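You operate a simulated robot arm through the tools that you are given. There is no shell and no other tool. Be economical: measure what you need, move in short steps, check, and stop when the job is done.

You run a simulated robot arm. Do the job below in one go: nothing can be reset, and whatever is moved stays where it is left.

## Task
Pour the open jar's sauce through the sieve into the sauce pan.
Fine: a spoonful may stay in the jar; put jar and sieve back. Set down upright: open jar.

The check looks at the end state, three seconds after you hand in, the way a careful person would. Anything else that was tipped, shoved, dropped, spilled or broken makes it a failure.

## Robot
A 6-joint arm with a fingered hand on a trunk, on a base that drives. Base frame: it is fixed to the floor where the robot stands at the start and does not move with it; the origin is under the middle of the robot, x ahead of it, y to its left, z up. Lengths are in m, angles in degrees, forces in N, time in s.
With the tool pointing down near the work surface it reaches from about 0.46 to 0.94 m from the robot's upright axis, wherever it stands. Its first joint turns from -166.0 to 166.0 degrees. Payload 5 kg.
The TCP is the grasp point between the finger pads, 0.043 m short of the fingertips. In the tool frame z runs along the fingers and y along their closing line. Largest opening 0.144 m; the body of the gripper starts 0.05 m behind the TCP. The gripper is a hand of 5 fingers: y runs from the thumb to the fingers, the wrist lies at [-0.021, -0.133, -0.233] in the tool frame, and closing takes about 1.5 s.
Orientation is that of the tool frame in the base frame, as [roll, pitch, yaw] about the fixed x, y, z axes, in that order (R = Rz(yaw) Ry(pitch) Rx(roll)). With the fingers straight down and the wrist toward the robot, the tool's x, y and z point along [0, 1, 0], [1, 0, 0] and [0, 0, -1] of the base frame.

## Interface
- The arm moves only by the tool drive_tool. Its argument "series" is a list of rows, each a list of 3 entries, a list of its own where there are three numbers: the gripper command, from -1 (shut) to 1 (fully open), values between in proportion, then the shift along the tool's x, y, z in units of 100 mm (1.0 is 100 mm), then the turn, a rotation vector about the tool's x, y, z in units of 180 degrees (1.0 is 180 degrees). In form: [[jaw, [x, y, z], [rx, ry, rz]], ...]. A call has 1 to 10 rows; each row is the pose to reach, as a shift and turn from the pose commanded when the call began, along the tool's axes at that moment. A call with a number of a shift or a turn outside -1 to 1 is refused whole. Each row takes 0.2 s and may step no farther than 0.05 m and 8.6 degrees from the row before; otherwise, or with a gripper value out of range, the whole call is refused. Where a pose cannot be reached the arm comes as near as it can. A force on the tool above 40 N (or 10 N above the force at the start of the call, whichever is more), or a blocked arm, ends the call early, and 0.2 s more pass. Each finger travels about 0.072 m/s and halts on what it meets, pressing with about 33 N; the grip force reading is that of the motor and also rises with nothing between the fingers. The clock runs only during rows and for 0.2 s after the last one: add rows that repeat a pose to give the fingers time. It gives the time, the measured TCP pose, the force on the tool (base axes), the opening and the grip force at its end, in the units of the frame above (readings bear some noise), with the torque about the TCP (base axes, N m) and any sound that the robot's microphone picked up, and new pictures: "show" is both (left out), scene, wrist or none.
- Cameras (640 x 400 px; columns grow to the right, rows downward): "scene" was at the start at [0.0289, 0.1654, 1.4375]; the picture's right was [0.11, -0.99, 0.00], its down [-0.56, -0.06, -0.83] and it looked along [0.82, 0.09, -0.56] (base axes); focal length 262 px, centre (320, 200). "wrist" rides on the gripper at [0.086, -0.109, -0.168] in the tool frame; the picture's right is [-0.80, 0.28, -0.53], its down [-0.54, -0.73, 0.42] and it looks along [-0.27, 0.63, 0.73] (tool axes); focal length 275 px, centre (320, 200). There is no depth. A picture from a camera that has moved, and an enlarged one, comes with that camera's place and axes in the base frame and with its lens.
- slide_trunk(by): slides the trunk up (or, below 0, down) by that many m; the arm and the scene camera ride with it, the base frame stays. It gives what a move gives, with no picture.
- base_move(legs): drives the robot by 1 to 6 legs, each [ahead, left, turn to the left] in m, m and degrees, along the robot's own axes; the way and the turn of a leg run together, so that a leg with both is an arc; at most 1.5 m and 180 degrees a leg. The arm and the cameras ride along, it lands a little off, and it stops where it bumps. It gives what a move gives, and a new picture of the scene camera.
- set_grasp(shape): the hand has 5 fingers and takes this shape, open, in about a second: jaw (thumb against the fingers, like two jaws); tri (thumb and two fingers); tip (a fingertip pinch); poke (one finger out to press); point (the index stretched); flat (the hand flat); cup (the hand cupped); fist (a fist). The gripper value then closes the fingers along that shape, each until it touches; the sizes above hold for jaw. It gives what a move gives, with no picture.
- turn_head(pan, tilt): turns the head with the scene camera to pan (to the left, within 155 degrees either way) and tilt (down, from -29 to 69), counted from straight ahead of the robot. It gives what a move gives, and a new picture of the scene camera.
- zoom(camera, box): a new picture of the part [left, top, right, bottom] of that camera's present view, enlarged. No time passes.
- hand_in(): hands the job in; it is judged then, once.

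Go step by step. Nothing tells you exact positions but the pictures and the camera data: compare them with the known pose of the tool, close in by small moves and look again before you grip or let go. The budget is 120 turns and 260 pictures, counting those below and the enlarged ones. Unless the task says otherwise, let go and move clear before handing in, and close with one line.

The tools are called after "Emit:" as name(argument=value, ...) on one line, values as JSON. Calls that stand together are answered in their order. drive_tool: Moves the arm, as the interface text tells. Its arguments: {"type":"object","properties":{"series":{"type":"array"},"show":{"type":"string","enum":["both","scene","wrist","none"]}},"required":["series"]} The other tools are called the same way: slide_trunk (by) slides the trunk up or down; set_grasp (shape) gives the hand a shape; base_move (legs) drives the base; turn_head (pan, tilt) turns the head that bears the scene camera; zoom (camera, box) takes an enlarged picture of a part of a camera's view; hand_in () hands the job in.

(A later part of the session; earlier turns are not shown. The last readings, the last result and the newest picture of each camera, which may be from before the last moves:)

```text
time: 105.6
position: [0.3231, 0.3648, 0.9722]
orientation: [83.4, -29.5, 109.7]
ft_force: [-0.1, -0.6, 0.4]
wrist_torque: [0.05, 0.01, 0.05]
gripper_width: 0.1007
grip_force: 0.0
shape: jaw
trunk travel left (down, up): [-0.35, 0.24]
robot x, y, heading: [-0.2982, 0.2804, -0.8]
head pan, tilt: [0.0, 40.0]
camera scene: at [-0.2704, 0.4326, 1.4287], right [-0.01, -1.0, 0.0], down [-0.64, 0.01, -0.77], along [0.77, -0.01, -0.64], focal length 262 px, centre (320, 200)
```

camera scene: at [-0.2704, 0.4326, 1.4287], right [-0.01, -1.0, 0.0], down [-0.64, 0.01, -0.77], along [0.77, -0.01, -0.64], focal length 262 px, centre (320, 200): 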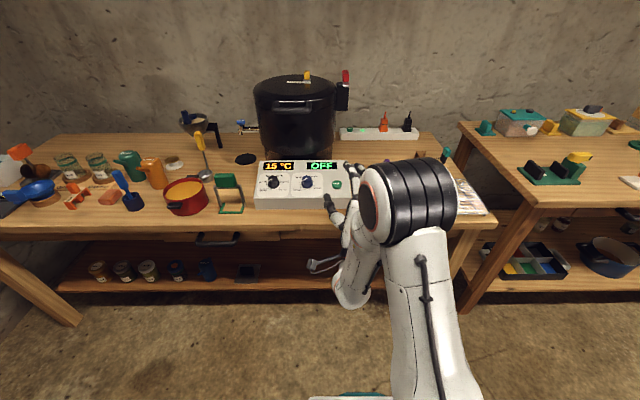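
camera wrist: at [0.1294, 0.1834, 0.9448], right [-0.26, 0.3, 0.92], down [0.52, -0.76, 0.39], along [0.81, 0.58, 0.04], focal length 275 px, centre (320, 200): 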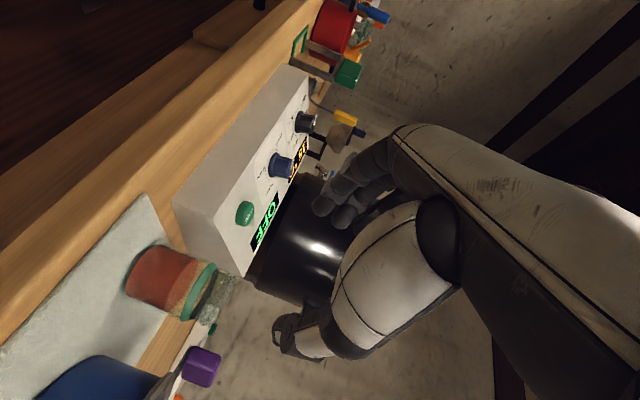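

All reachable here. Continuing the roll to thumb-left, then moving in front of the jar.

Emit:
drive_tool(series=[[0.3, [0, 0, 0], [-0.0028, -0.019, 0.0421]], [0.3, [0, 0, 0], [-0.0057, -0.038, 0.0842]], [0.3, [0, 0, 0], [-0.0085, -0.057, 0.1262]], [0.3, [0, 0, 0], [-0.0113, -0.0761, 0.1683]], [0.3, [0, 0, 0], [-0.0141, -0.0951, 0.2104]], [0.3, [0, 0, 0], [-0.017, -0.1141, 0.2525]], [0.3, [0, 0, 0], [-0.0198, -0.1331, 0.2945]], [0.3, [0, 0, 0], [-0.0226, -0.1521, 0.3366]]], show="none")

Emit:
drive_tool(series=[[0.25, [-0.22, 0.295, 0.09], [0, 0, 0]], [0.25, [-0.448, 0.59, 0.182], [0, 0, 0]]], show="none")

Emit:
drive_tool(series=[[0.25, [-0.22, 0.295, 0.09], [0, 0, 0]], [0.25, [-0.448, 0.59, 0.182], [0, 0, 0]], [0.25, [-0.448, 0.59, 0.182], [0, 0, 0]]], show="both")

Emit:
zoom(camera="scene", box=[280, 140, 440, 240])

```text
time: 107.4
position: [0.3243, 0.3655, 0.9725]
orientation: [-179.6, -74.8, -0.5]
ft_force: [-0.3, 0.1, 0.0]
wrist_torque: [-0.02, -0.03, -0.04]
gripper_width: 0.0941
grip_force: 0.0
shape: jaw
trunk travel left (down, up): [-0.35, 0.24]
robot x, y, heading: [-0.3009, 0.2765, -0.5]
head pan, tilt: [0.0, 40.0]
```

```text
time: 108.0
position: [0.3307, 0.3071, 0.9231]
orientation: [-180.0, -75.1, -0.1]
ft_force: [-1.0, 0.2, -0.1]
wrist_torque: [-0.02, 0.02, 0.03]
gripper_width: 0.09
grip_force: 0.0
shape: jaw
trunk travel left (down, up): [-0.35, 0.24]
robot x, y, heading: [-0.2955, 0.2728, -0.8]
head pan, tilt: [0.0, 40.0]
```

```text
time: 108.8
position: [0.3351, 0.2476, 0.8756]
orientation: [179.7, -74.8, 0.1]
ft_force: [0.5, -0.3, -0.3]
wrist_torque: [0.03, 0.02, 0.0]
gripper_width: 0.0903
grip_force: 0.1
shape: jaw
trunk travel left (down, up): [-0.35, 0.24]
robot x, y, heading: [-0.2999, 0.2768, -0.7]
head pan, tilt: [0.0, 40.0]
camera scene: at [-0.2702, 0.4326, 1.4287], right [-0.01, -1.0, 0.0], down [-0.64, 0.01, -0.77], along [0.77, -0.01, -0.64], focal length 262 px, centre (320, 200)
camera wrist: at [0.195, 0.355, 1.0016], right [-0.72, -0.28, -0.63], down [0.27, 0.72, -0.63], along [0.64, -0.63, -0.45], focal length 275 px, centre (320, 200)
```

scene: 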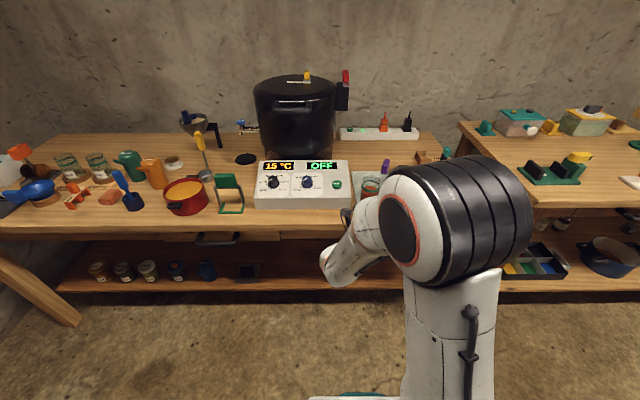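
wrist: 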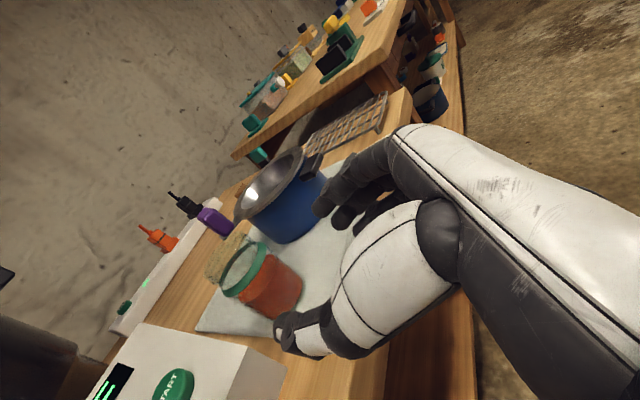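

```text
4.00 times, centred on (360, 190) of scene
camera zoom: at [-0.2702, 0.4326, 1.4287], right [-0.01, -1.0, 0.0], down [-0.64, 0.01, -0.77], along [0.77, -0.01, -0.64], focal length 1049 px, centre (160, 240)
```

zoom: 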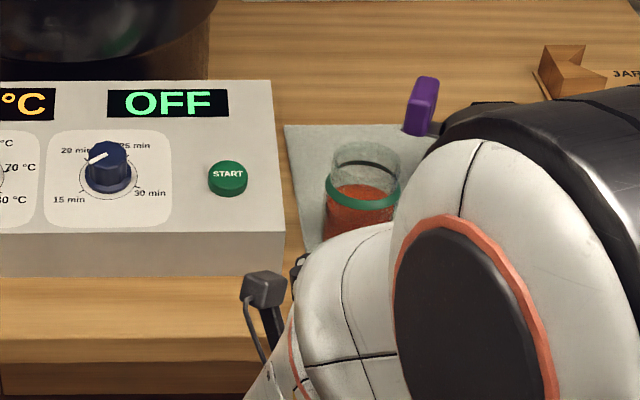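

The wrist camera shows the jar well. I'll zoom to refine jar and box positions before sliding in with a narrow opening.

Emit:
zoom(camera="wrist", box=[180, 210, 380, 380])

```text
2.35 times, centred on (280, 295) of wrist
camera zoom: at [0.195, 0.355, 1.0016], right [-0.72, -0.28, -0.63], down [0.27, 0.72, -0.63], along [0.64, -0.63, -0.45], focal length 648 px, centre (414, -24)
```

zoom: 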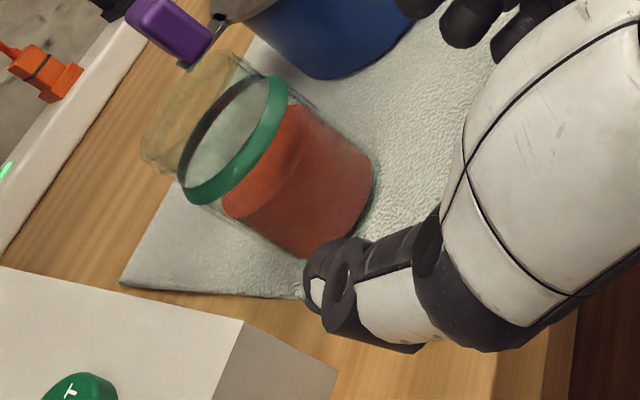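

Jar y≈0.246, matching the hand. I'll narrow the opening to 8 cm and slide forward 6 cm, then look.

Emit:
drive_tool(series=[[0.12, [0.04, 0.01, 0.15], [0, 0, 0]], [0.12, [0.1, 0.01, 0.38], [0, 0, 0]], [0.12, [0.155, 0.01, 0.58], [0, 0, 0]], [0.12, [0.155, 0.01, 0.58], [0, 0, 0]]], show="wrist")

Emit:
zoom(camera="wrist", box=[200, 170, 400, 370])

Emit:
zoom(camera="scene", box=[310, 150, 410, 230])

```text
time: 109.8
position: [0.395, 0.2453, 0.8738]
orientation: [179.9, -74.9, 0.0]
ft_force: [0.1, 0.7, 0.4]
wrist_torque: [0.03, -0.01, -0.03]
gripper_width: 0.0813
grip_force: 0.1
shape: jaw
trunk travel left (down, up): [-0.35, 0.24]
robot x, y, heading: [-0.2971, 0.2788, -0.7]
head pan, tilt: [0.0, 40.0]
camera wrist: at [0.2546, 0.3541, 1.0017], right [-0.72, -0.28, -0.63], down [0.27, 0.72, -0.63], along [0.64, -0.63, -0.45], focal length 275 px, centre (320, 200)
```

wrist: 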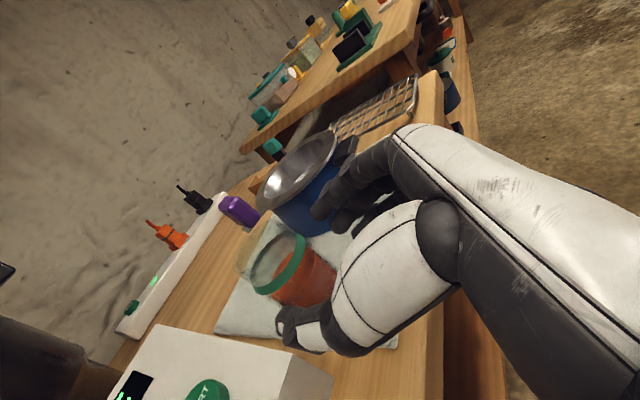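

```text
2.00 times, centred on (300, 270) of wrist
camera zoom: at [0.2546, 0.3541, 1.0017], right [-0.72, -0.28, -0.63], down [0.27, 0.72, -0.63], along [0.64, -0.63, -0.45], focal length 551 px, centre (360, 60)
```

zoom: 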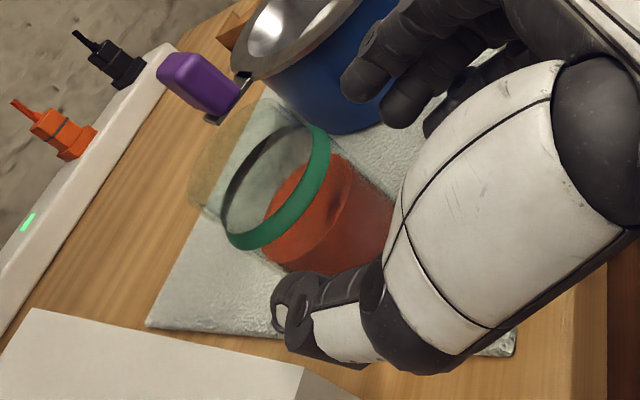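

```text
5.00 times, centred on (360, 190) of scene
camera zoom: at [-0.2702, 0.4328, 1.4287], right [-0.01, -1.0, 0.0], down [-0.64, 0.01, -0.77], along [0.77, -0.01, -0.64], focal length 1312 px, centre (120, 250)
```

zoom: 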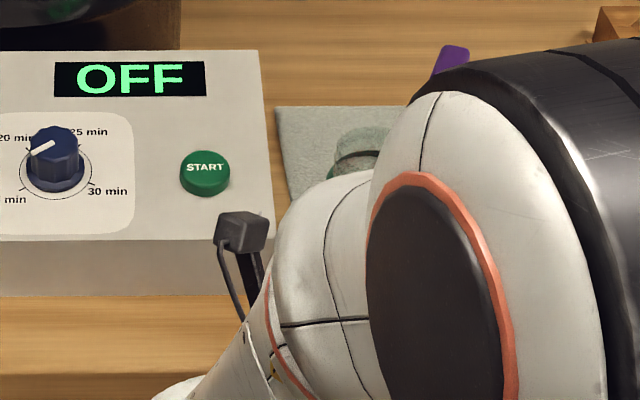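

Clear on both sides. Another 4 cm forward, then check centring again.

Emit:
drive_tool(series=[[0.12, [0.05, 0, 0.19], [0, 0, 0]], [0.12, [0.104, 0, 0.386], [0, 0, 0]], [0.12, [0.104, 0, 0.386], [0, 0, 0]]], show="none")

Emit:
zoom(camera="wrist", box=[220, 170, 420, 370])

```text
time: 110.6
position: [0.4348, 0.2462, 0.8749]
orientation: [179.9, -74.9, 0.0]
ft_force: [-0.3, 0.4, -0.2]
wrist_torque: [-0.01, -0.04, -0.01]
gripper_width: 0.0812
grip_force: 0.0
shape: jaw
trunk travel left (down, up): [-0.35, 0.24]
robot x, y, heading: [-0.2994, 0.2777, -0.6]
head pan, tilt: [0.0, 40.0]
```

```text
2.00 times, centred on (320, 270) of wrist
camera zoom: at [0.2945, 0.3536, 1.0023], right [-0.72, -0.28, -0.63], down [0.27, 0.72, -0.63], along [0.64, -0.63, -0.45], focal length 551 px, centre (320, 60)
```

zoom: 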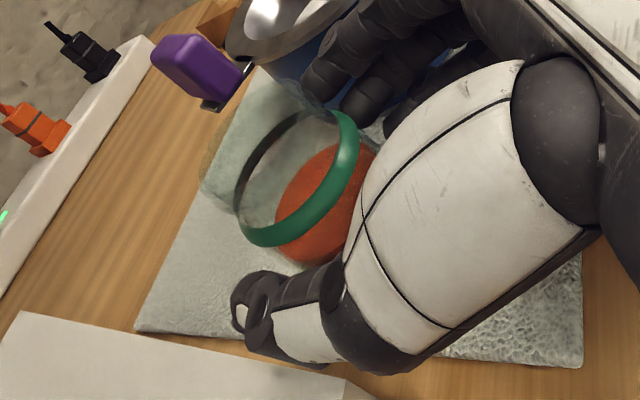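

Well centred laterally; the jar's centre is about 3.5 cm further. I'll go 2.8 cm forward and close the fingers.

Emit:
drive_tool(series=[[0.12, [0.036, 0, 0.135], [0, 0, 0]], [0.12, [0.073, 0, 0.27], [0, 0, 0]], [0.12, [0.073, 0, 0.27], [0, 0, 0]]], show="none")

Emit:
zoom(camera="wrist", box=[220, 170, 420, 370])

Emit:
drive_tool(series=[[0, [0, 0, 0], [0, 0, 0]], [-0.05, [0, 0, 0], [0, 0, 0]], [-0.1, [0, 0, 0], [0, 0, 0]], [-0.2, [0, 0, 0], [0, 0, 0]], [-0.4, [0, 0, 0], [0, 0, 0]], [-0.6, [0, 0, 0], [0, 0, 0]], [-0.6, [0, 0, 0], [0, 0, 0]]], show="none")

Emit:
zoom(camera="wrist", box=[220, 170, 420, 370])

```text
time: 111.4
position: [0.4635, 0.2443, 0.8761]
orientation: [-179.9, -74.8, -0.2]
ft_force: [0.6, -0.5, 0.0]
wrist_torque: [0.02, 0.01, -0.02]
gripper_width: 0.0811
grip_force: 0.2
shape: jaw
trunk travel left (down, up): [-0.35, 0.24]
robot x, y, heading: [-0.2973, 0.2771, -0.5]
head pan, tilt: [0.0, 40.0]
```

```text
2.00 times, centred on (320, 270) of wrist
camera zoom: at [0.3233, 0.3533, 1.0023], right [-0.72, -0.28, -0.63], down [0.27, 0.72, -0.63], along [0.64, -0.63, -0.45], focal length 551 px, centre (320, 60)
```

zoom: 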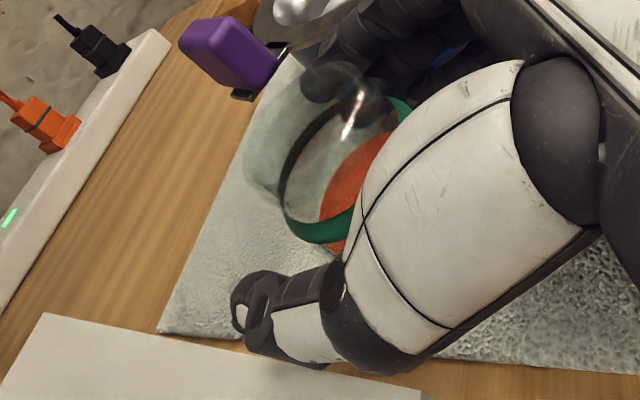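

```text
time: 113.0
position: [0.4631, 0.2463, 0.877]
orientation: [179.9, -75.1, 0.0]
ft_force: [1.0, -0.7, 1.7]
wrist_torque: [-0.16, -0.01, 0.03]
gripper_width: 0.0393
grip_force: 33.1
shape: jaw
trunk travel left (down, up): [-0.35, 0.24]
robot x, y, heading: [-0.2952, 0.2763, -0.8]
head pan, tilt: [0.0, 40.0]
```

```text
2.00 times, centred on (320, 270) of wrist
camera zoom: at [0.3231, 0.3534, 1.0027], right [-0.72, -0.28, -0.63], down [0.27, 0.72, -0.63], along [0.64, -0.63, -0.45], focal length 551 px, centre (320, 60)
```

zoom: 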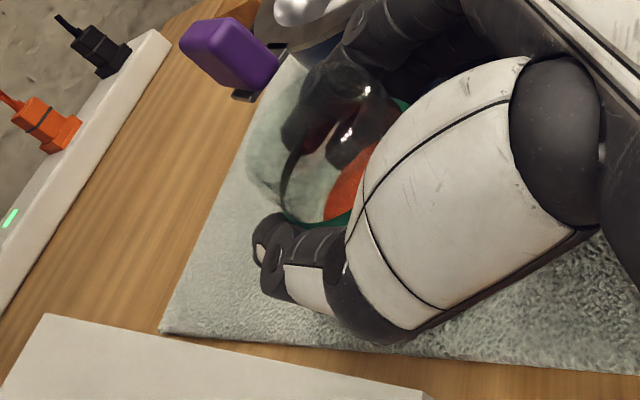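

Gripped at 33 N. I'll lift slightly and check that the jar comes along securely.

Emit:
drive_tool(series=[[-1, [0, 0, 0], [0, 0, 0]], [-1, [0.097, 0, -0.026], [0, 0, 0]], [-1, [0.29, 0, -0.078], [0, 0, 0]], [-1, [0.48, 0, -0.13], [0, 0, 0]]], show="wrist")

Emit:
zoom(camera="wrist", box=[220, 170, 420, 370])

Emit:
zoom(camera="scene", box=[310, 130, 430, 230])

```text
time: 114.0
position: [0.4637, 0.2467, 0.9264]
orientation: [179.9, -75.0, 0.0]
ft_force: [-0.4, 0.3, -3.4]
wrist_torque: [-0.02, -0.01, 0.05]
gripper_width: 0.0396
grip_force: 33.1
shape: jaw
trunk travel left (down, up): [-0.35, 0.24]
robot x, y, heading: [-0.2962, 0.2769, -0.8]
head pan, tilt: [0.0, 40.0]
camera wrist: at [0.323, 0.3543, 1.052], right [-0.72, -0.28, -0.63], down [0.27, 0.72, -0.63], along [0.64, -0.63, -0.45], focal length 275 px, centre (320, 200)
```

wrist: 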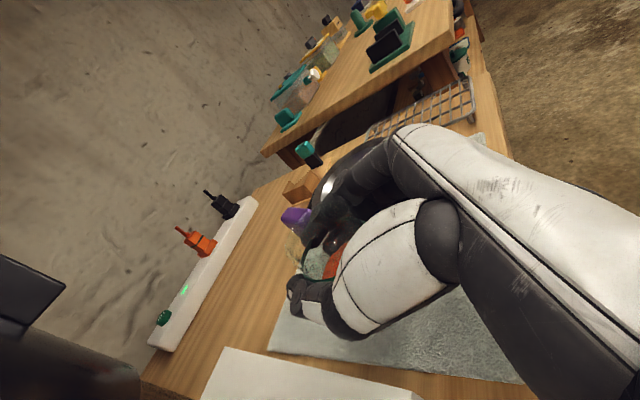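

```text
2.00 times, centred on (320, 270) of wrist
camera zoom: at [0.323, 0.3543, 1.052], right [-0.72, -0.28, -0.63], down [0.27, 0.72, -0.63], along [0.64, -0.63, -0.45], focal length 551 px, centre (320, 60)
```

zoom: 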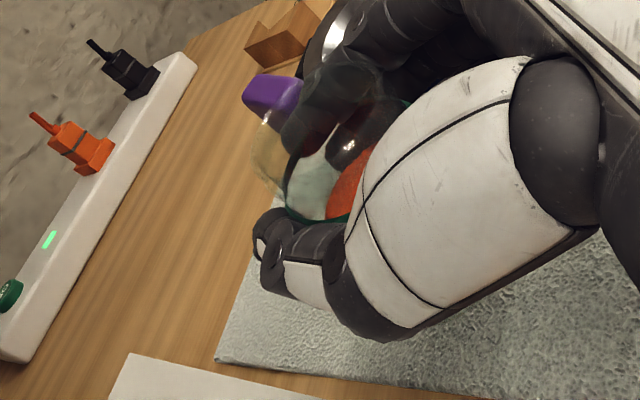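

```text
4.00 times, centred on (370, 180) of scene
camera zoom: at [-0.2701, 0.4328, 1.4287], right [-0.01, -1.0, 0.0], down [-0.64, 0.01, -0.77], along [0.77, -0.01, -0.64], focal length 1049 px, centre (120, 280)
```

zoom: 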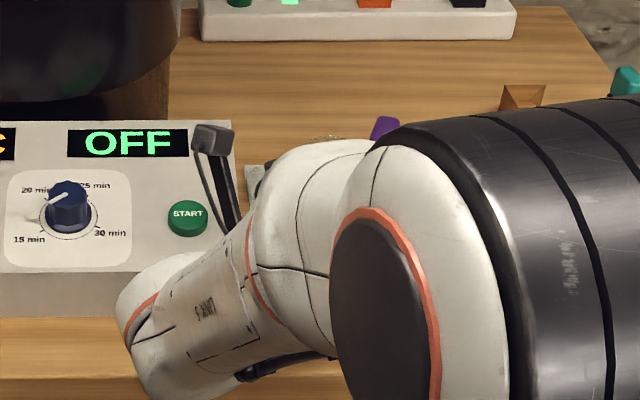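

The jar is firmly held (about 3.4 N). I'll raise it well above everything, shift the base right so the jar passes over the pan, and yaw the hand 45° with the jar kept upright.

Emit:
drive_tool(series=[[-1, [0.32, 0, -0.086], [0, 0, 0]], [-1, [0.64, 0, -0.172], [0, 0, 0]], [-1, [0.966, 0, -0.259], [0, 0, 0]]], show="none")

Emit:
drive_tool(series=[[-1, [0.2, 0, -0.05], [0, 0, 0]], [-1, [0.4, 0, -0.107], [0, 0, 0]]], show="none")

Emit:
base_move(legs=[[0, -0.15, 0]])

Emit:
drive_tool(series=[[-1, [0.015, 0.05, 0.06], [0.04, 0, -0.0108]], [-1, [0.03, 0.1, 0.12], [0.0805, 0, -0.0216]], [-1, [0.045, 0.16, 0.18], [0.1207, 0, -0.0324]], [-1, [0.06, 0.21, 0.24], [0.161, 0, -0.0432]], [-1, [0.08, 0.26, 0.3], [0.2012, 0, -0.054]], [-1, [0.096, 0.32, 0.357], [0.2415, 0, -0.0648]], [-1, [0.096, 0.32, 0.357], [0.2415, 0, -0.0648]]], show="both")

Emit:
zoom(camera="scene", box=[270, 100, 430, 230])

```text
time: 114.8
position: [0.4647, 0.247, 1.0249]
orientation: [-179.9, -74.8, -0.1]
ft_force: [0.0, -0.3, -3.9]
wrist_torque: [0.0, -0.06, 0.03]
gripper_width: 0.0394
grip_force: 32.6
shape: jaw
trunk travel left (down, up): [-0.35, 0.24]
robot x, y, heading: [-0.298, 0.2802, -0.5]
head pan, tilt: [0.0, 40.0]
```

```text
time: 115.4
position: [0.4639, 0.2464, 1.0674]
orientation: [-180.0, -74.9, -0.2]
ft_force: [-0.2, 0.0, -3.5]
wrist_torque: [-0.01, -0.03, 0.03]
gripper_width: 0.0393
grip_force: 33.1
shape: jaw
trunk travel left (down, up): [-0.35, 0.24]
robot x, y, heading: [-0.2949, 0.2802, -0.5]
head pan, tilt: [0.0, 40.0]
```

```text
time: 116.8
position: [0.4629, 0.0933, 1.0676]
orientation: [180.0, -74.9, -0.2]
ft_force: [-0.2, 1.0, -3.5]
wrist_torque: [0.01, -0.03, -0.05]
gripper_width: 0.0394
grip_force: 33.3
shape: jaw
trunk travel left (down, up): [-0.35, 0.24]
robot x, y, heading: [-0.3047, 0.1281, -0.9]
head pan, tilt: [0.0, 40.0]
camera scene: at [-0.2717, 0.2819, 1.4287], right [-0.01, -1.0, 0.0], down [-0.64, 0.01, -0.77], along [0.77, -0.01, -0.64], focal length 262 px, centre (320, 200)
```

scene: 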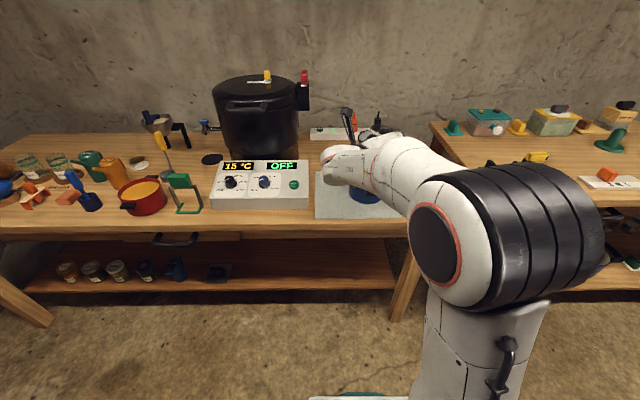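

```text
time: 118.4
position: [0.4995, 0.0606, 1.0657]
orientation: [-179.5, -74.9, 44.2]
ft_force: [-0.3, 0.3, -3.1]
wrist_torque: [-0.05, -0.01, 0.04]
gripper_width: 0.0393
grip_force: 32.8
shape: jaw
trunk travel left (down, up): [-0.35, 0.24]
robot x, y, heading: [-0.301, 0.1263, -0.6]
head pan, tilt: [0.0, 40.0]
camera scene: at [-0.2718, 0.2813, 1.4288], right [-0.01, -1.0, 0.0], down [-0.64, 0.01, -0.77], along [0.77, -0.01, -0.64], focal length 262 px, centre (320, 200)
camera wrist: at [0.3232, 0.0384, 1.1934], right [-0.31, -0.71, -0.63], down [-0.32, 0.7, -0.63], along [0.89, 0.0, -0.45], focal length 275 px, centre (320, 200)
```

scene: 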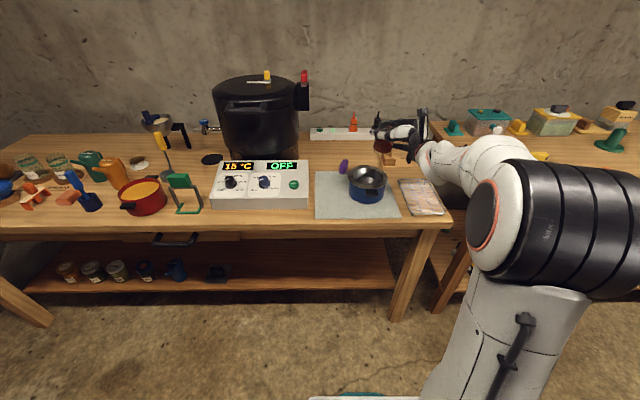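
wrist: 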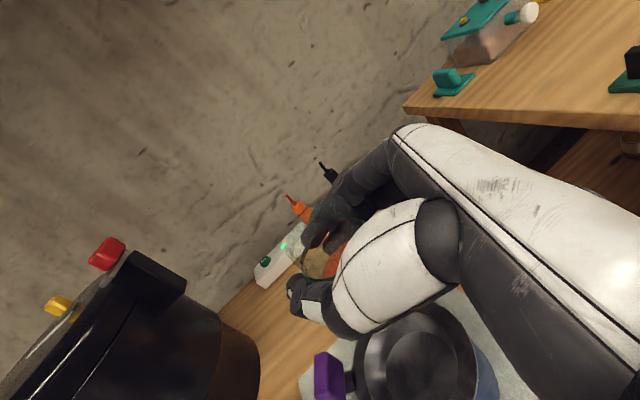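

```text
3.08 times, centred on (350, 165) of scene
camera zoom: at [-0.2718, 0.2813, 1.4288], right [-0.01, -1.0, 0.0], down [-0.64, 0.01, -0.77], along [0.77, -0.01, -0.64], focal length 807 px, centre (228, 308)
```

zoom: 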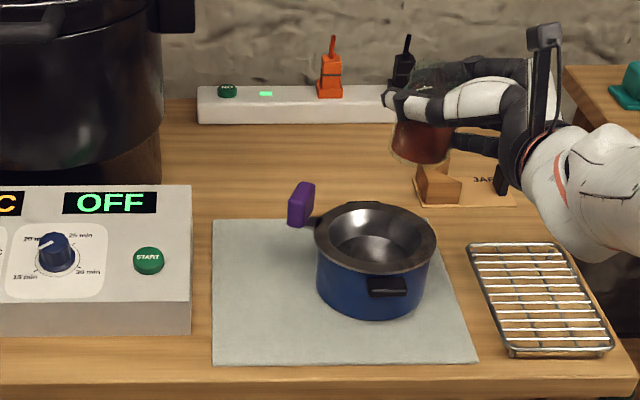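

Excellent view: the jar is upright to the right of the sieve. I'll lower it to pouring height and tilt to 45° toward the sieve.

Emit:
drive_tool(series=[[-1, [-0.4, 0.04, 0.07], [0, 0, 0]], [-1, [-0.791, 0.077, 0.136], [0, 0, 0]], [-1, [-0.791, 0.077, 0.136], [-0.0078, -0.0293, -0.0286]], [-1, [-0.791, 0.077, 0.136], [-0.0156, -0.0586, -0.0572]], [-1, [-0.791, 0.077, 0.136], [-0.0233, -0.0879, -0.0858]], [-1, [-0.791, 0.077, 0.136], [-0.0311, -0.1172, -0.1143]], [-1, [-0.791, 0.077, 0.136], [-0.0389, -0.1465, -0.1429]], [-1, [-0.791, 0.077, 0.136], [-0.0467, -0.1757, -0.1715]]], show="scene")

Emit:
zoom(camera="scene", box=[310, 130, 430, 220])

```text
time: 120.2
position: [0.5, 0.0519, 0.9863]
orientation: [142.8, -33.5, 77.1]
ft_force: [0.1, -0.8, -3.1]
wrist_torque: [0.05, -0.02, 0.03]
gripper_width: 0.0391
grip_force: 32.9
shape: jaw
trunk travel left (down, up): [-0.35, 0.24]
robot x, y, heading: [-0.3009, 0.1241, -1.0]
head pan, tilt: [0.0, 40.0]
camera scene: at [-0.2717, 0.2817, 1.4287], right [-0.01, -1.0, 0.0], down [-0.64, 0.01, -0.77], along [0.77, -0.01, -0.64], focal length 262 px, centre (320, 200)
```

scene: 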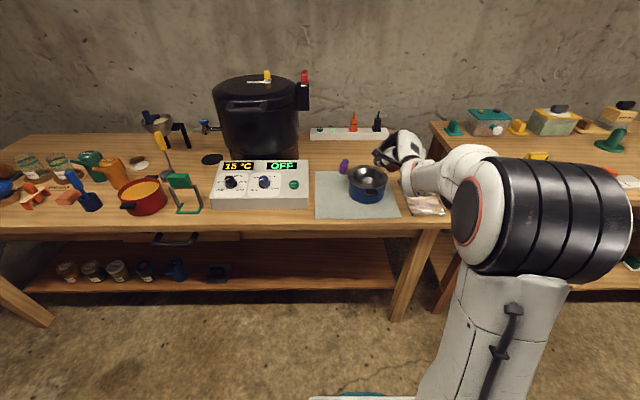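

```text
4.44 times, centred on (370, 175) of scene
camera zoom: at [-0.2717, 0.2817, 1.4287], right [-0.01, -1.0, 0.0], down [-0.64, 0.01, -0.77], along [0.77, -0.01, -0.64], focal length 1166 px, centre (98, 311)
```

zoom: 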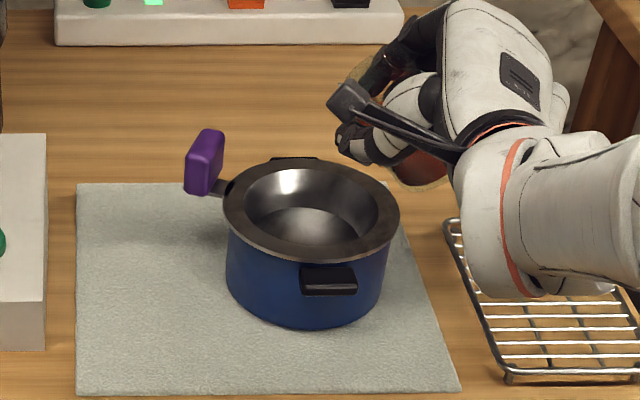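

The jar lip is over the sieve bowl and nothing has spilled. Tilting on slowly to 75° and holding.

Emit:
drive_tool(series=[[-1, [0, 0, 0], [-0.0052, -0.0195, -0.019]], [-1, [0, 0, 0], [-0.0104, -0.039, -0.038]], [-1, [0, 0, 0], [-0.0156, -0.0586, -0.0572]], [-1, [0, 0, 0], [-0.0208, -0.0781, -0.0762]], [-1, [0, 0, 0], [-0.026, -0.0976, -0.0953]], [-1, [0, 0, 0], [-0.0311, -0.1172, -0.1143]], [-1, [0, 0, 0], [-0.0311, -0.1172, -0.1143]]], show="none")

Emit:
zoom(camera="scene", box=[310, 130, 430, 220])

```text
time: 121.8
position: [0.5004, 0.0515, 0.988]
orientation: [136.5, -4.3, 79.3]
ft_force: [0.3, 0.6, -2.3]
wrist_torque: [0.07, -0.03, 0.02]
gripper_width: 0.0391
grip_force: 32.7
shape: jaw
trunk travel left (down, up): [-0.35, 0.24]
robot x, y, heading: [-0.2974, 0.1281, -0.7]
head pan, tilt: [0.0, 40.0]
```

```text
4.44 times, centred on (370, 175) of scene
camera zoom: at [-0.2718, 0.2818, 1.4287], right [-0.01, -1.0, 0.0], down [-0.64, 0.01, -0.77], along [0.77, -0.01, -0.64], focal length 1166 px, centre (98, 311)
```

zoom: 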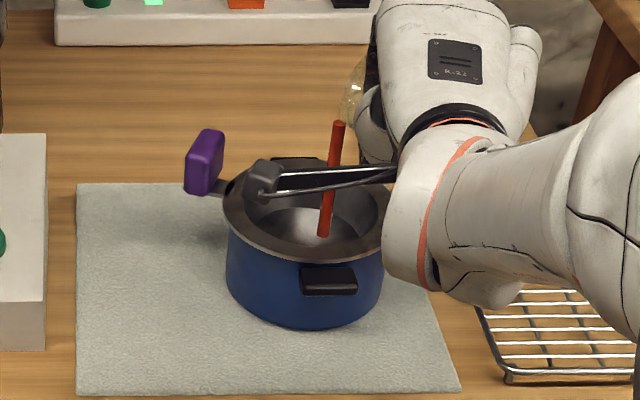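

A red stream is falling into the middle of the sieve. Holding the pour for two seconds.

Emit:
drive_tool(series=[[-1, [0, 0, 0], [0, 0, 0]], [-1, [0, 0, 0], [0, 0, 0]], [-1, [0, 0, 0], [0, 0, 0]], [-1, [0, 0, 0], [0, 0, 0]], [-1, [0, 0, 0], [0, 0, 0]], [-1, [0, 0, 0], [0, 0, 0]], [-1, [0, 0, 0], [0, 0, 0]], [-1, [0, 0, 0], [0, 0, 0]]], show="none")

Emit:
zoom(camera="scene", box=[310, 130, 430, 220])

```text
time: 123.6
position: [0.4992, 0.0511, 0.9872]
orientation: [136.4, -4.3, 79.2]
ft_force: [0.5, 0.4, -2.3]
wrist_torque: [0.08, -0.01, 0.0]
gripper_width: 0.0389
grip_force: 33.1
shape: jaw
trunk travel left (down, up): [-0.35, 0.24]
robot x, y, heading: [-0.2985, 0.1243, -0.7]
head pan, tilt: [0.0, 40.0]
```

```text
4.44 times, centred on (370, 175) of scene
camera zoom: at [-0.2718, 0.2818, 1.4287], right [-0.01, -1.0, 0.0], down [-0.64, 0.01, -0.77], along [0.77, -0.01, -0.64], focal length 1166 px, centre (98, 311)
```

zoom: 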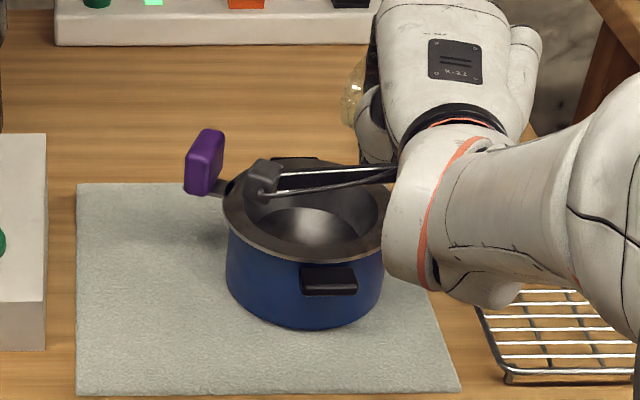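

The flow stopped at this tilt. I'll continue to 115°, drifting 2 cm left so the lip stays over the sieve.

Emit:
drive_tool(series=[[-1, [0.02, 0, 0], [-0.0052, -0.0195, -0.019]], [-1, [0.05, -0.01, 0], [-0.0104, -0.039, -0.038]], [-1, [0.07, -0.01, -0.005], [-0.0156, -0.0586, -0.0572]], [-1, [0.1, -0.02, -0.007], [-0.0208, -0.0781, -0.0762]], [-1, [0.12, -0.02, -0.01], [-0.026, -0.0976, -0.0953]], [-1, [0.15, -0.03, -0.01], [-0.0311, -0.1172, -0.1143]], [-1, [0.17, -0.03, -0.013], [-0.0363, -0.1367, -0.1334]], [-1, [0.196, -0.037, -0.015], [-0.0415, -0.1562, -0.1524]], [-1, [0.196, -0.037, -0.015], [-0.0415, -0.1562, -0.1524]]], show="none")

Emit:
zoom(camera="scene", box=[310, 130, 430, 220])

Emit:
drive_tool(series=[[-1, [0, 0, 0], [0, 0, 0]], [-1, [0, 0, 0], [0, 0, 0]], [-1, [0, 0, 0], [0, 0, 0]], [-1, [0, 0, 0], [0, 0, 0]], [-1, [0, 0, 0], [0, 0, 0]], [-1, [0, 0, 0], [0, 0, 0]], [-1, [0, 0, 0], [0, 0, 0]], [-1, [0, 0, 0], [0, 0, 0]], [-1, [0, 0, 0], [0, 0, 0]]], show="wrist")

Emit:
zoom(camera="scene", box=[310, 130, 430, 220])

```text
time: 125.6
position: [0.5001, 0.071, 0.9882]
orientation: [128.0, 35.1, 76.8]
ft_force: [0.5, 0.1, -2.4]
wrist_torque: [0.08, -0.01, 0.03]
gripper_width: 0.039
grip_force: 32.9
shape: jaw
trunk travel left (down, up): [-0.35, 0.24]
robot x, y, heading: [-0.3012, 0.128, -0.6]
head pan, tilt: [0.0, 40.0]
```

```text
4.44 times, centred on (370, 175) of scene
camera zoom: at [-0.2718, 0.2819, 1.4287], right [-0.01, -1.0, 0.0], down [-0.64, 0.01, -0.77], along [0.77, -0.01, -0.64], focal length 1166 px, centre (98, 311)
```

zoom: 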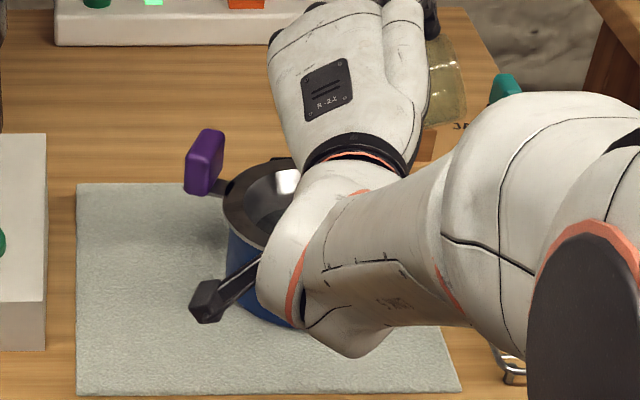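

```text
time: 127.6
position: [0.4992, 0.0706, 0.9866]
orientation: [128.0, 34.9, 76.9]
ft_force: [-0.8, -0.4, -1.0]
wrist_torque: [0.07, -0.01, -0.06]
gripper_width: 0.0391
grip_force: 33.5
shape: jaw
trunk travel left (down, up): [-0.35, 0.24]
robot x, y, heading: [-0.3015, 0.1254, -0.9]
head pan, tilt: [0.0, 40.0]
camera wrist: at [0.3234, 0.1937, 0.9519], right [-0.32, -0.27, 0.91], down [-0.32, -0.87, -0.37], along [0.89, -0.41, 0.19], focal length 275 px, centre (320, 200)
```

wrist: 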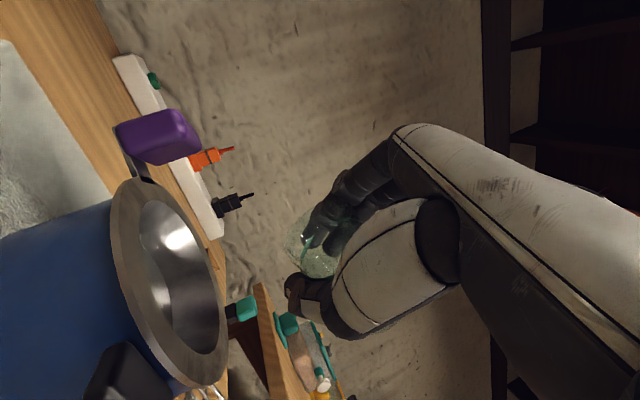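

```text
4.44 times, centred on (370, 175) of scene
camera zoom: at [-0.2718, 0.2818, 1.4287], right [-0.01, -1.0, 0.0], down [-0.64, 0.01, -0.77], along [0.77, -0.01, -0.64], focal length 1166 px, centre (98, 311)
```

zoom: 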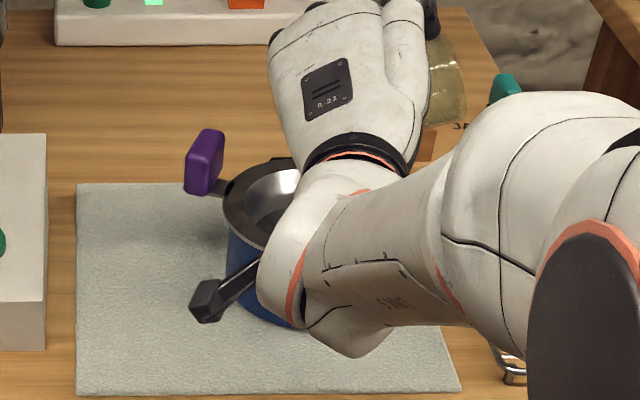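

The jar looks empty. A close look at it before uprighting.

Emit:
zoom(camera="wrist", box=[260, 180, 380, 310])

Emit:
zoom(camera="wrist", box=[80, 160, 260, 400])

```text
3.08 times, centred on (320, 245) of wrist
camera zoom: at [0.3234, 0.1937, 0.9519], right [-0.32, -0.27, 0.91], down [-0.32, -0.87, -0.37], along [0.89, -0.41, 0.19], focal length 847 px, centre (320, 62)
```

zoom: 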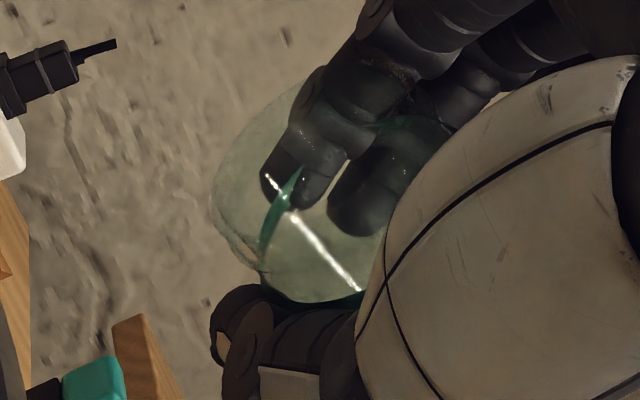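

```text
1.67 times, centred on (170, 280) of wrist
camera zoom: at [0.3234, 0.1937, 0.9519], right [-0.32, -0.27, 0.91], down [-0.32, -0.87, -0.37], along [0.89, -0.41, 0.19], focal length 459 px, centre (570, 67)
```

zoom: 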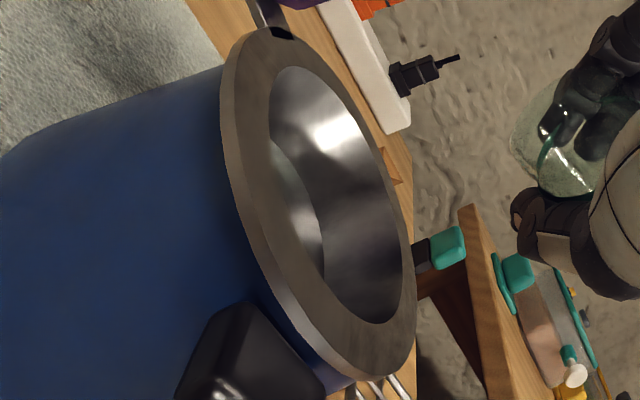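

The jar is empty and the sauce went through. Now I'll roll the jar back upright over the sieve.

Emit:
drive_tool(series=[[-1, [0, 0, 0], [0.0083, 0.0312, 0.0305]], [-1, [0, 0, 0], [0.0166, 0.0625, 0.061]], [-1, [0, 0, 0], [0.0249, 0.0937, 0.0914]], [-1, [0, 0, 0], [0.0332, 0.125, 0.1219]], [-1, [0, 0, 0], [0.0415, 0.1562, 0.1524]], [-1, [0, 0, 0], [0.0493, 0.1855, 0.181]], [-1, [0, 0, 0], [0.057, 0.2148, 0.2096]], [-1, [0, 0, 0], [0.0648, 0.2441, 0.2381]], [-1, [0, 0, 0], [0.0726, 0.2734, 0.2667]]], show="none")

Emit:
drive_tool(series=[[-1, [0, 0, 0], [0.0078, 0.0293, 0.0286]], [-1, [0, 0, 0], [0.0156, 0.0586, 0.0572]], [-1, [0, 0, 0], [0.0233, 0.0879, 0.0858]], [-1, [0, 0, 0], [0.0311, 0.1172, 0.1143]], [-1, [0, 0, 0], [0.0389, 0.1465, 0.1429]], [-1, [0, 0, 0], [0.0467, 0.1757, 0.1715]]], show="scene")

Emit:
zoom(camera="scene", box=[290, 110, 430, 230])

```text
time: 129.6
position: [0.5005, 0.0711, 0.9872]
orientation: [143.0, -33.6, 77.1]
ft_force: [0.1, 0.2, -2.1]
wrist_torque: [0.04, -0.02, -0.04]
gripper_width: 0.0388
grip_force: 33.3
shape: jaw
trunk travel left (down, up): [-0.35, 0.24]
robot x, y, heading: [-0.3018, 0.126, -0.7]
head pan, tilt: [0.0, 40.0]
```

```text
time: 131.0
position: [0.4999, 0.0709, 0.987]
orientation: [-179.4, -75.0, 44.1]
ft_force: [0.2, 1.2, -1.6]
wrist_torque: [0.01, 0.03, -0.01]
gripper_width: 0.0392
grip_force: 32.9
shape: jaw
trunk travel left (down, up): [-0.35, 0.24]
robot x, y, heading: [-0.3008, 0.1236, -0.8]
head pan, tilt: [0.0, 40.0]
camera scene: at [-0.2719, 0.2818, 1.4287], right [-0.01, -1.0, 0.0], down [-0.64, 0.01, -0.77], along [0.77, -0.01, -0.64], focal length 262 px, centre (320, 200)
```

scene: 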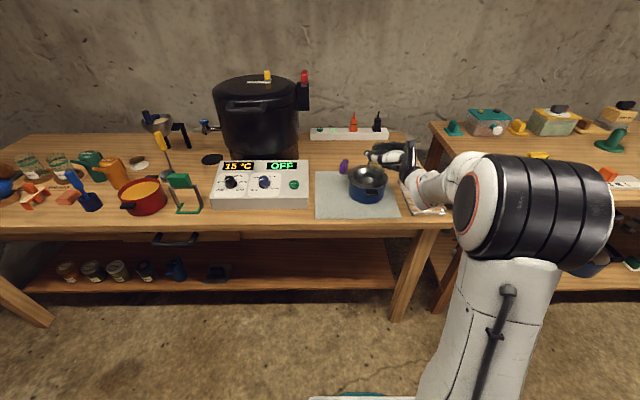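

```text
3.33 times, centred on (360, 170) of scene
camera zoom: at [-0.2719, 0.2818, 1.4287], right [-0.01, -1.0, 0.0], down [-0.64, 0.01, -0.77], along [0.77, -0.01, -0.64], focal length 874 px, centre (187, 300)
```

zoom: 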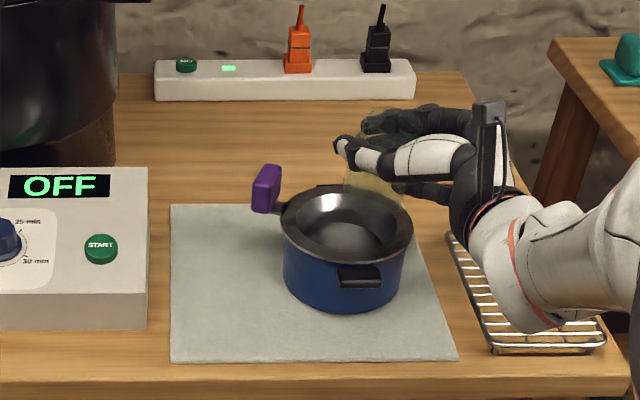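

No spill visible. I'll reverse the path: raise, unwind the yaw, and drive the base back left so the jar is above its spot.

Emit:
drive_tool(series=[[-1, [0.4, 0, -0.1], [0, 0, 0]], [-1, [0.772, 0, -0.208], [0, 0, 0]], [-1, [0.77, -0.07, -0.22], [-0.0394, 0, 0.0106]], [-1, [0.77, -0.14, -0.23], [-0.0789, 0, 0.0213]], [-1, [0.765, -0.21, -0.25], [-0.1183, 0, 0.0319]], [-1, [0.76, -0.29, -0.26], [-0.1577, 0, 0.0425]], [-1, [0.755, -0.36, -0.28], [-0.1972, 0.0004, 0.0532]], [-1, [0.748, -0.438, -0.292], [-0.2366, 0.0005, 0.0638]], [-1, [0.748, -0.438, -0.292], [-0.2366, 0.0005, 0.0638]]], show="none")

Emit:
base_move(legs=[[0, 0.15, 0]])

```text
time: 133.0
position: [0.4624, 0.0974, 1.0672]
orientation: [-179.9, -75.0, 0.5]
ft_force: [-0.3, 0.5, -2.6]
wrist_torque: [-0.01, 0.01, -0.02]
gripper_width: 0.0391
grip_force: 32.8
shape: jaw
trunk travel left (down, up): [-0.35, 0.24]
robot x, y, heading: [-0.2988, 0.1248, -0.9]
head pan, tilt: [0.0, 40.0]
```

```text
time: 134.3
position: [0.4645, 0.245, 1.0675]
orientation: [-179.8, -75.0, 0.4]
ft_force: [0.9, 0.0, -2.6]
wrist_torque: [0.01, 0.01, -0.02]
gripper_width: 0.0392
grip_force: 33.2
shape: jaw
trunk travel left (down, up): [-0.35, 0.24]
robot x, y, heading: [-0.2986, 0.2745, -1.1]
head pan, tilt: [0.0, 40.0]
camera scene: at [-0.2698, 0.4312, 1.4287], right [-0.01, -1.0, 0.0], down [-0.64, 0.01, -0.77], along [0.77, -0.01, -0.64], focal length 262 px, centre (320, 200)
```

scene: 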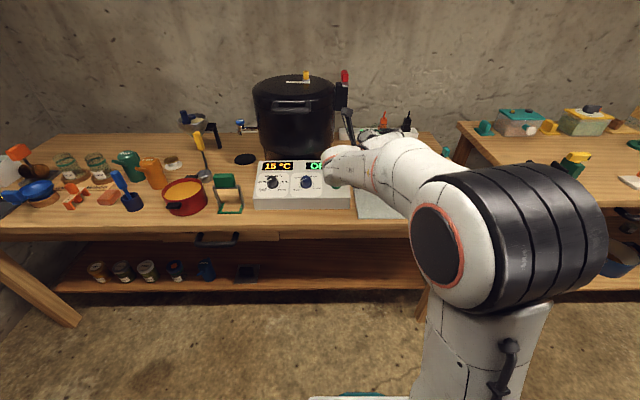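

The TCP is right above the original spot. Lowering the jar.

Emit:
drive_tool(series=[[-1, [-0.43, 0, 0.12], [0, 0, 0]], [-1, [-0.869, 0, 0.233], [0, 0, 0]]], show="none")

Emit:
drive_tool(series=[[-1, [-0.4, 0, 0.108], [0, 0, 0]], [-1, [-0.77, 0, 0.206], [0, 0, 0]]], show="wrist")

Emit:
zoom(camera="wrist", box=[220, 170, 420, 370])

```text
time: 134.9
position: [0.4653, 0.2455, 0.979]
orientation: [-179.7, -75.1, 0.4]
ft_force: [-0.6, 0.0, 0.1]
wrist_torque: [0.01, 0.1, -0.01]
gripper_width: 0.0388
grip_force: 33.3
shape: jaw
trunk travel left (down, up): [-0.35, 0.24]
robot x, y, heading: [-0.3011, 0.2748, -1.0]
head pan, tilt: [0.0, 40.0]
```

```text
time: 135.5
position: [0.4643, 0.2461, 0.898]
orientation: [-179.7, -75.1, 0.4]
ft_force: [0.0, 0.6, -1.2]
wrist_torque: [0.01, 0.03, 0.01]
gripper_width: 0.0392
grip_force: 33.5
shape: jaw
trunk travel left (down, up): [-0.35, 0.24]
robot x, y, heading: [-0.2988, 0.2769, -0.6]
head pan, tilt: [0.0, 40.0]
camera wrist: at [0.3224, 0.3524, 1.0247], right [-0.72, -0.29, -0.63], down [0.26, 0.73, -0.63], along [0.65, -0.62, -0.45], focal length 275 px, centre (320, 200)
```

wrist: 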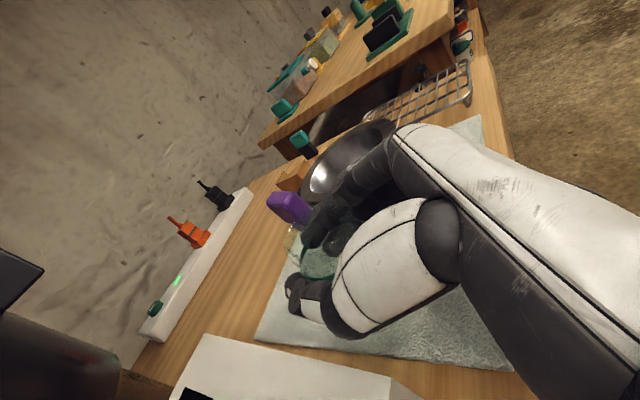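

```text
2.00 times, centred on (320, 270) of wrist
camera zoom: at [0.3224, 0.3524, 1.0247], right [-0.72, -0.29, -0.63], down [0.26, 0.73, -0.63], along [0.65, -0.62, -0.45], focal length 551 px, centre (320, 60)
```

zoom: 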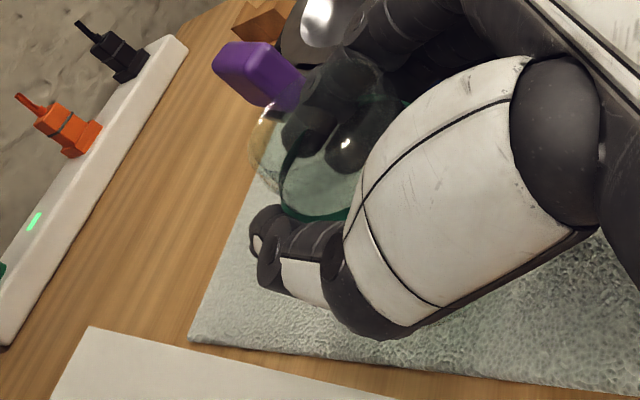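

Lowering the last 2 cm in small steps, then opening to 8 cm.

Emit:
drive_tool(series=[[-1, [-0.1, 0, 0.027], [0, 0, 0]], [-1, [-0.16, 0, 0.043], [0, 0, 0]], [-1, [-0.203, 0, 0.054], [0, 0, 0]], [-1, [-0.208, 0, 0.056], [0, 0, 0]]], show="none")

Emit:
drive_tool(series=[[-0.4, [0, 0, 0], [0, 0, 0]], [-0.3, [0, 0, 0], [0, 0, 0]], [-0.2, [0, 0, 0], [0, 0, 0]], [-0.1, [0, 0, 0], [0, 0, 0]], [0, [0, 0, 0], [0, 0, 0]], [0.1, [0, 0, 0], [0, 0, 0]], [0.13, [0, 0, 0], [0, 0, 0]], [0.13, [0, 0, 0], [0, 0, 0]]], show="none")

Emit:
zoom(camera="wrist", box=[220, 170, 420, 370])

```text
time: 136.5
position: [0.464, 0.2463, 0.8778]
orientation: [-179.9, -75.1, 0.5]
ft_force: [0.7, -0.2, 4.9]
wrist_torque: [-0.08, 0.09, 0.0]
gripper_width: 0.0391
grip_force: 33.5
shape: jaw
trunk travel left (down, up): [-0.35, 0.24]
robot x, y, heading: [-0.2967, 0.2777, -0.9]
head pan, tilt: [0.0, 40.0]
```

```text
time: 138.3
position: [0.4639, 0.2457, 0.8753]
orientation: [-179.5, -75.0, 0.2]
ft_force: [-0.8, 0.0, 0.2]
wrist_torque: [0.02, -0.04, 0.02]
gripper_width: 0.0807
grip_force: 0.0
shape: jaw
trunk travel left (down, up): [-0.35, 0.24]
robot x, y, heading: [-0.2973, 0.2747, -0.7]
head pan, tilt: [0.0, 40.0]
```

```text
2.00 times, centred on (320, 270) of wrist
camera zoom: at [0.3224, 0.3516, 1.0029], right [-0.72, -0.29, -0.63], down [0.26, 0.73, -0.63], along [0.64, -0.62, -0.45], focal length 551 px, centre (320, 60)
```

zoom: 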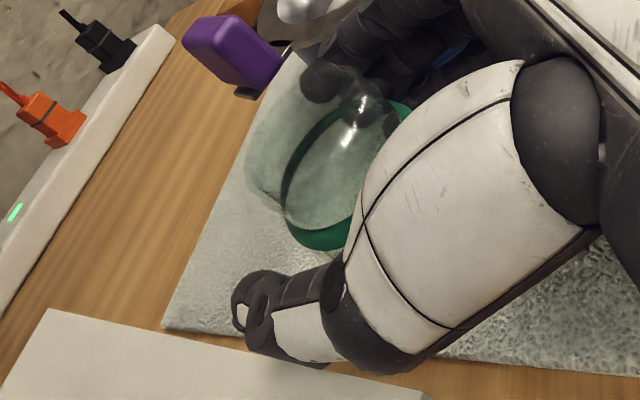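

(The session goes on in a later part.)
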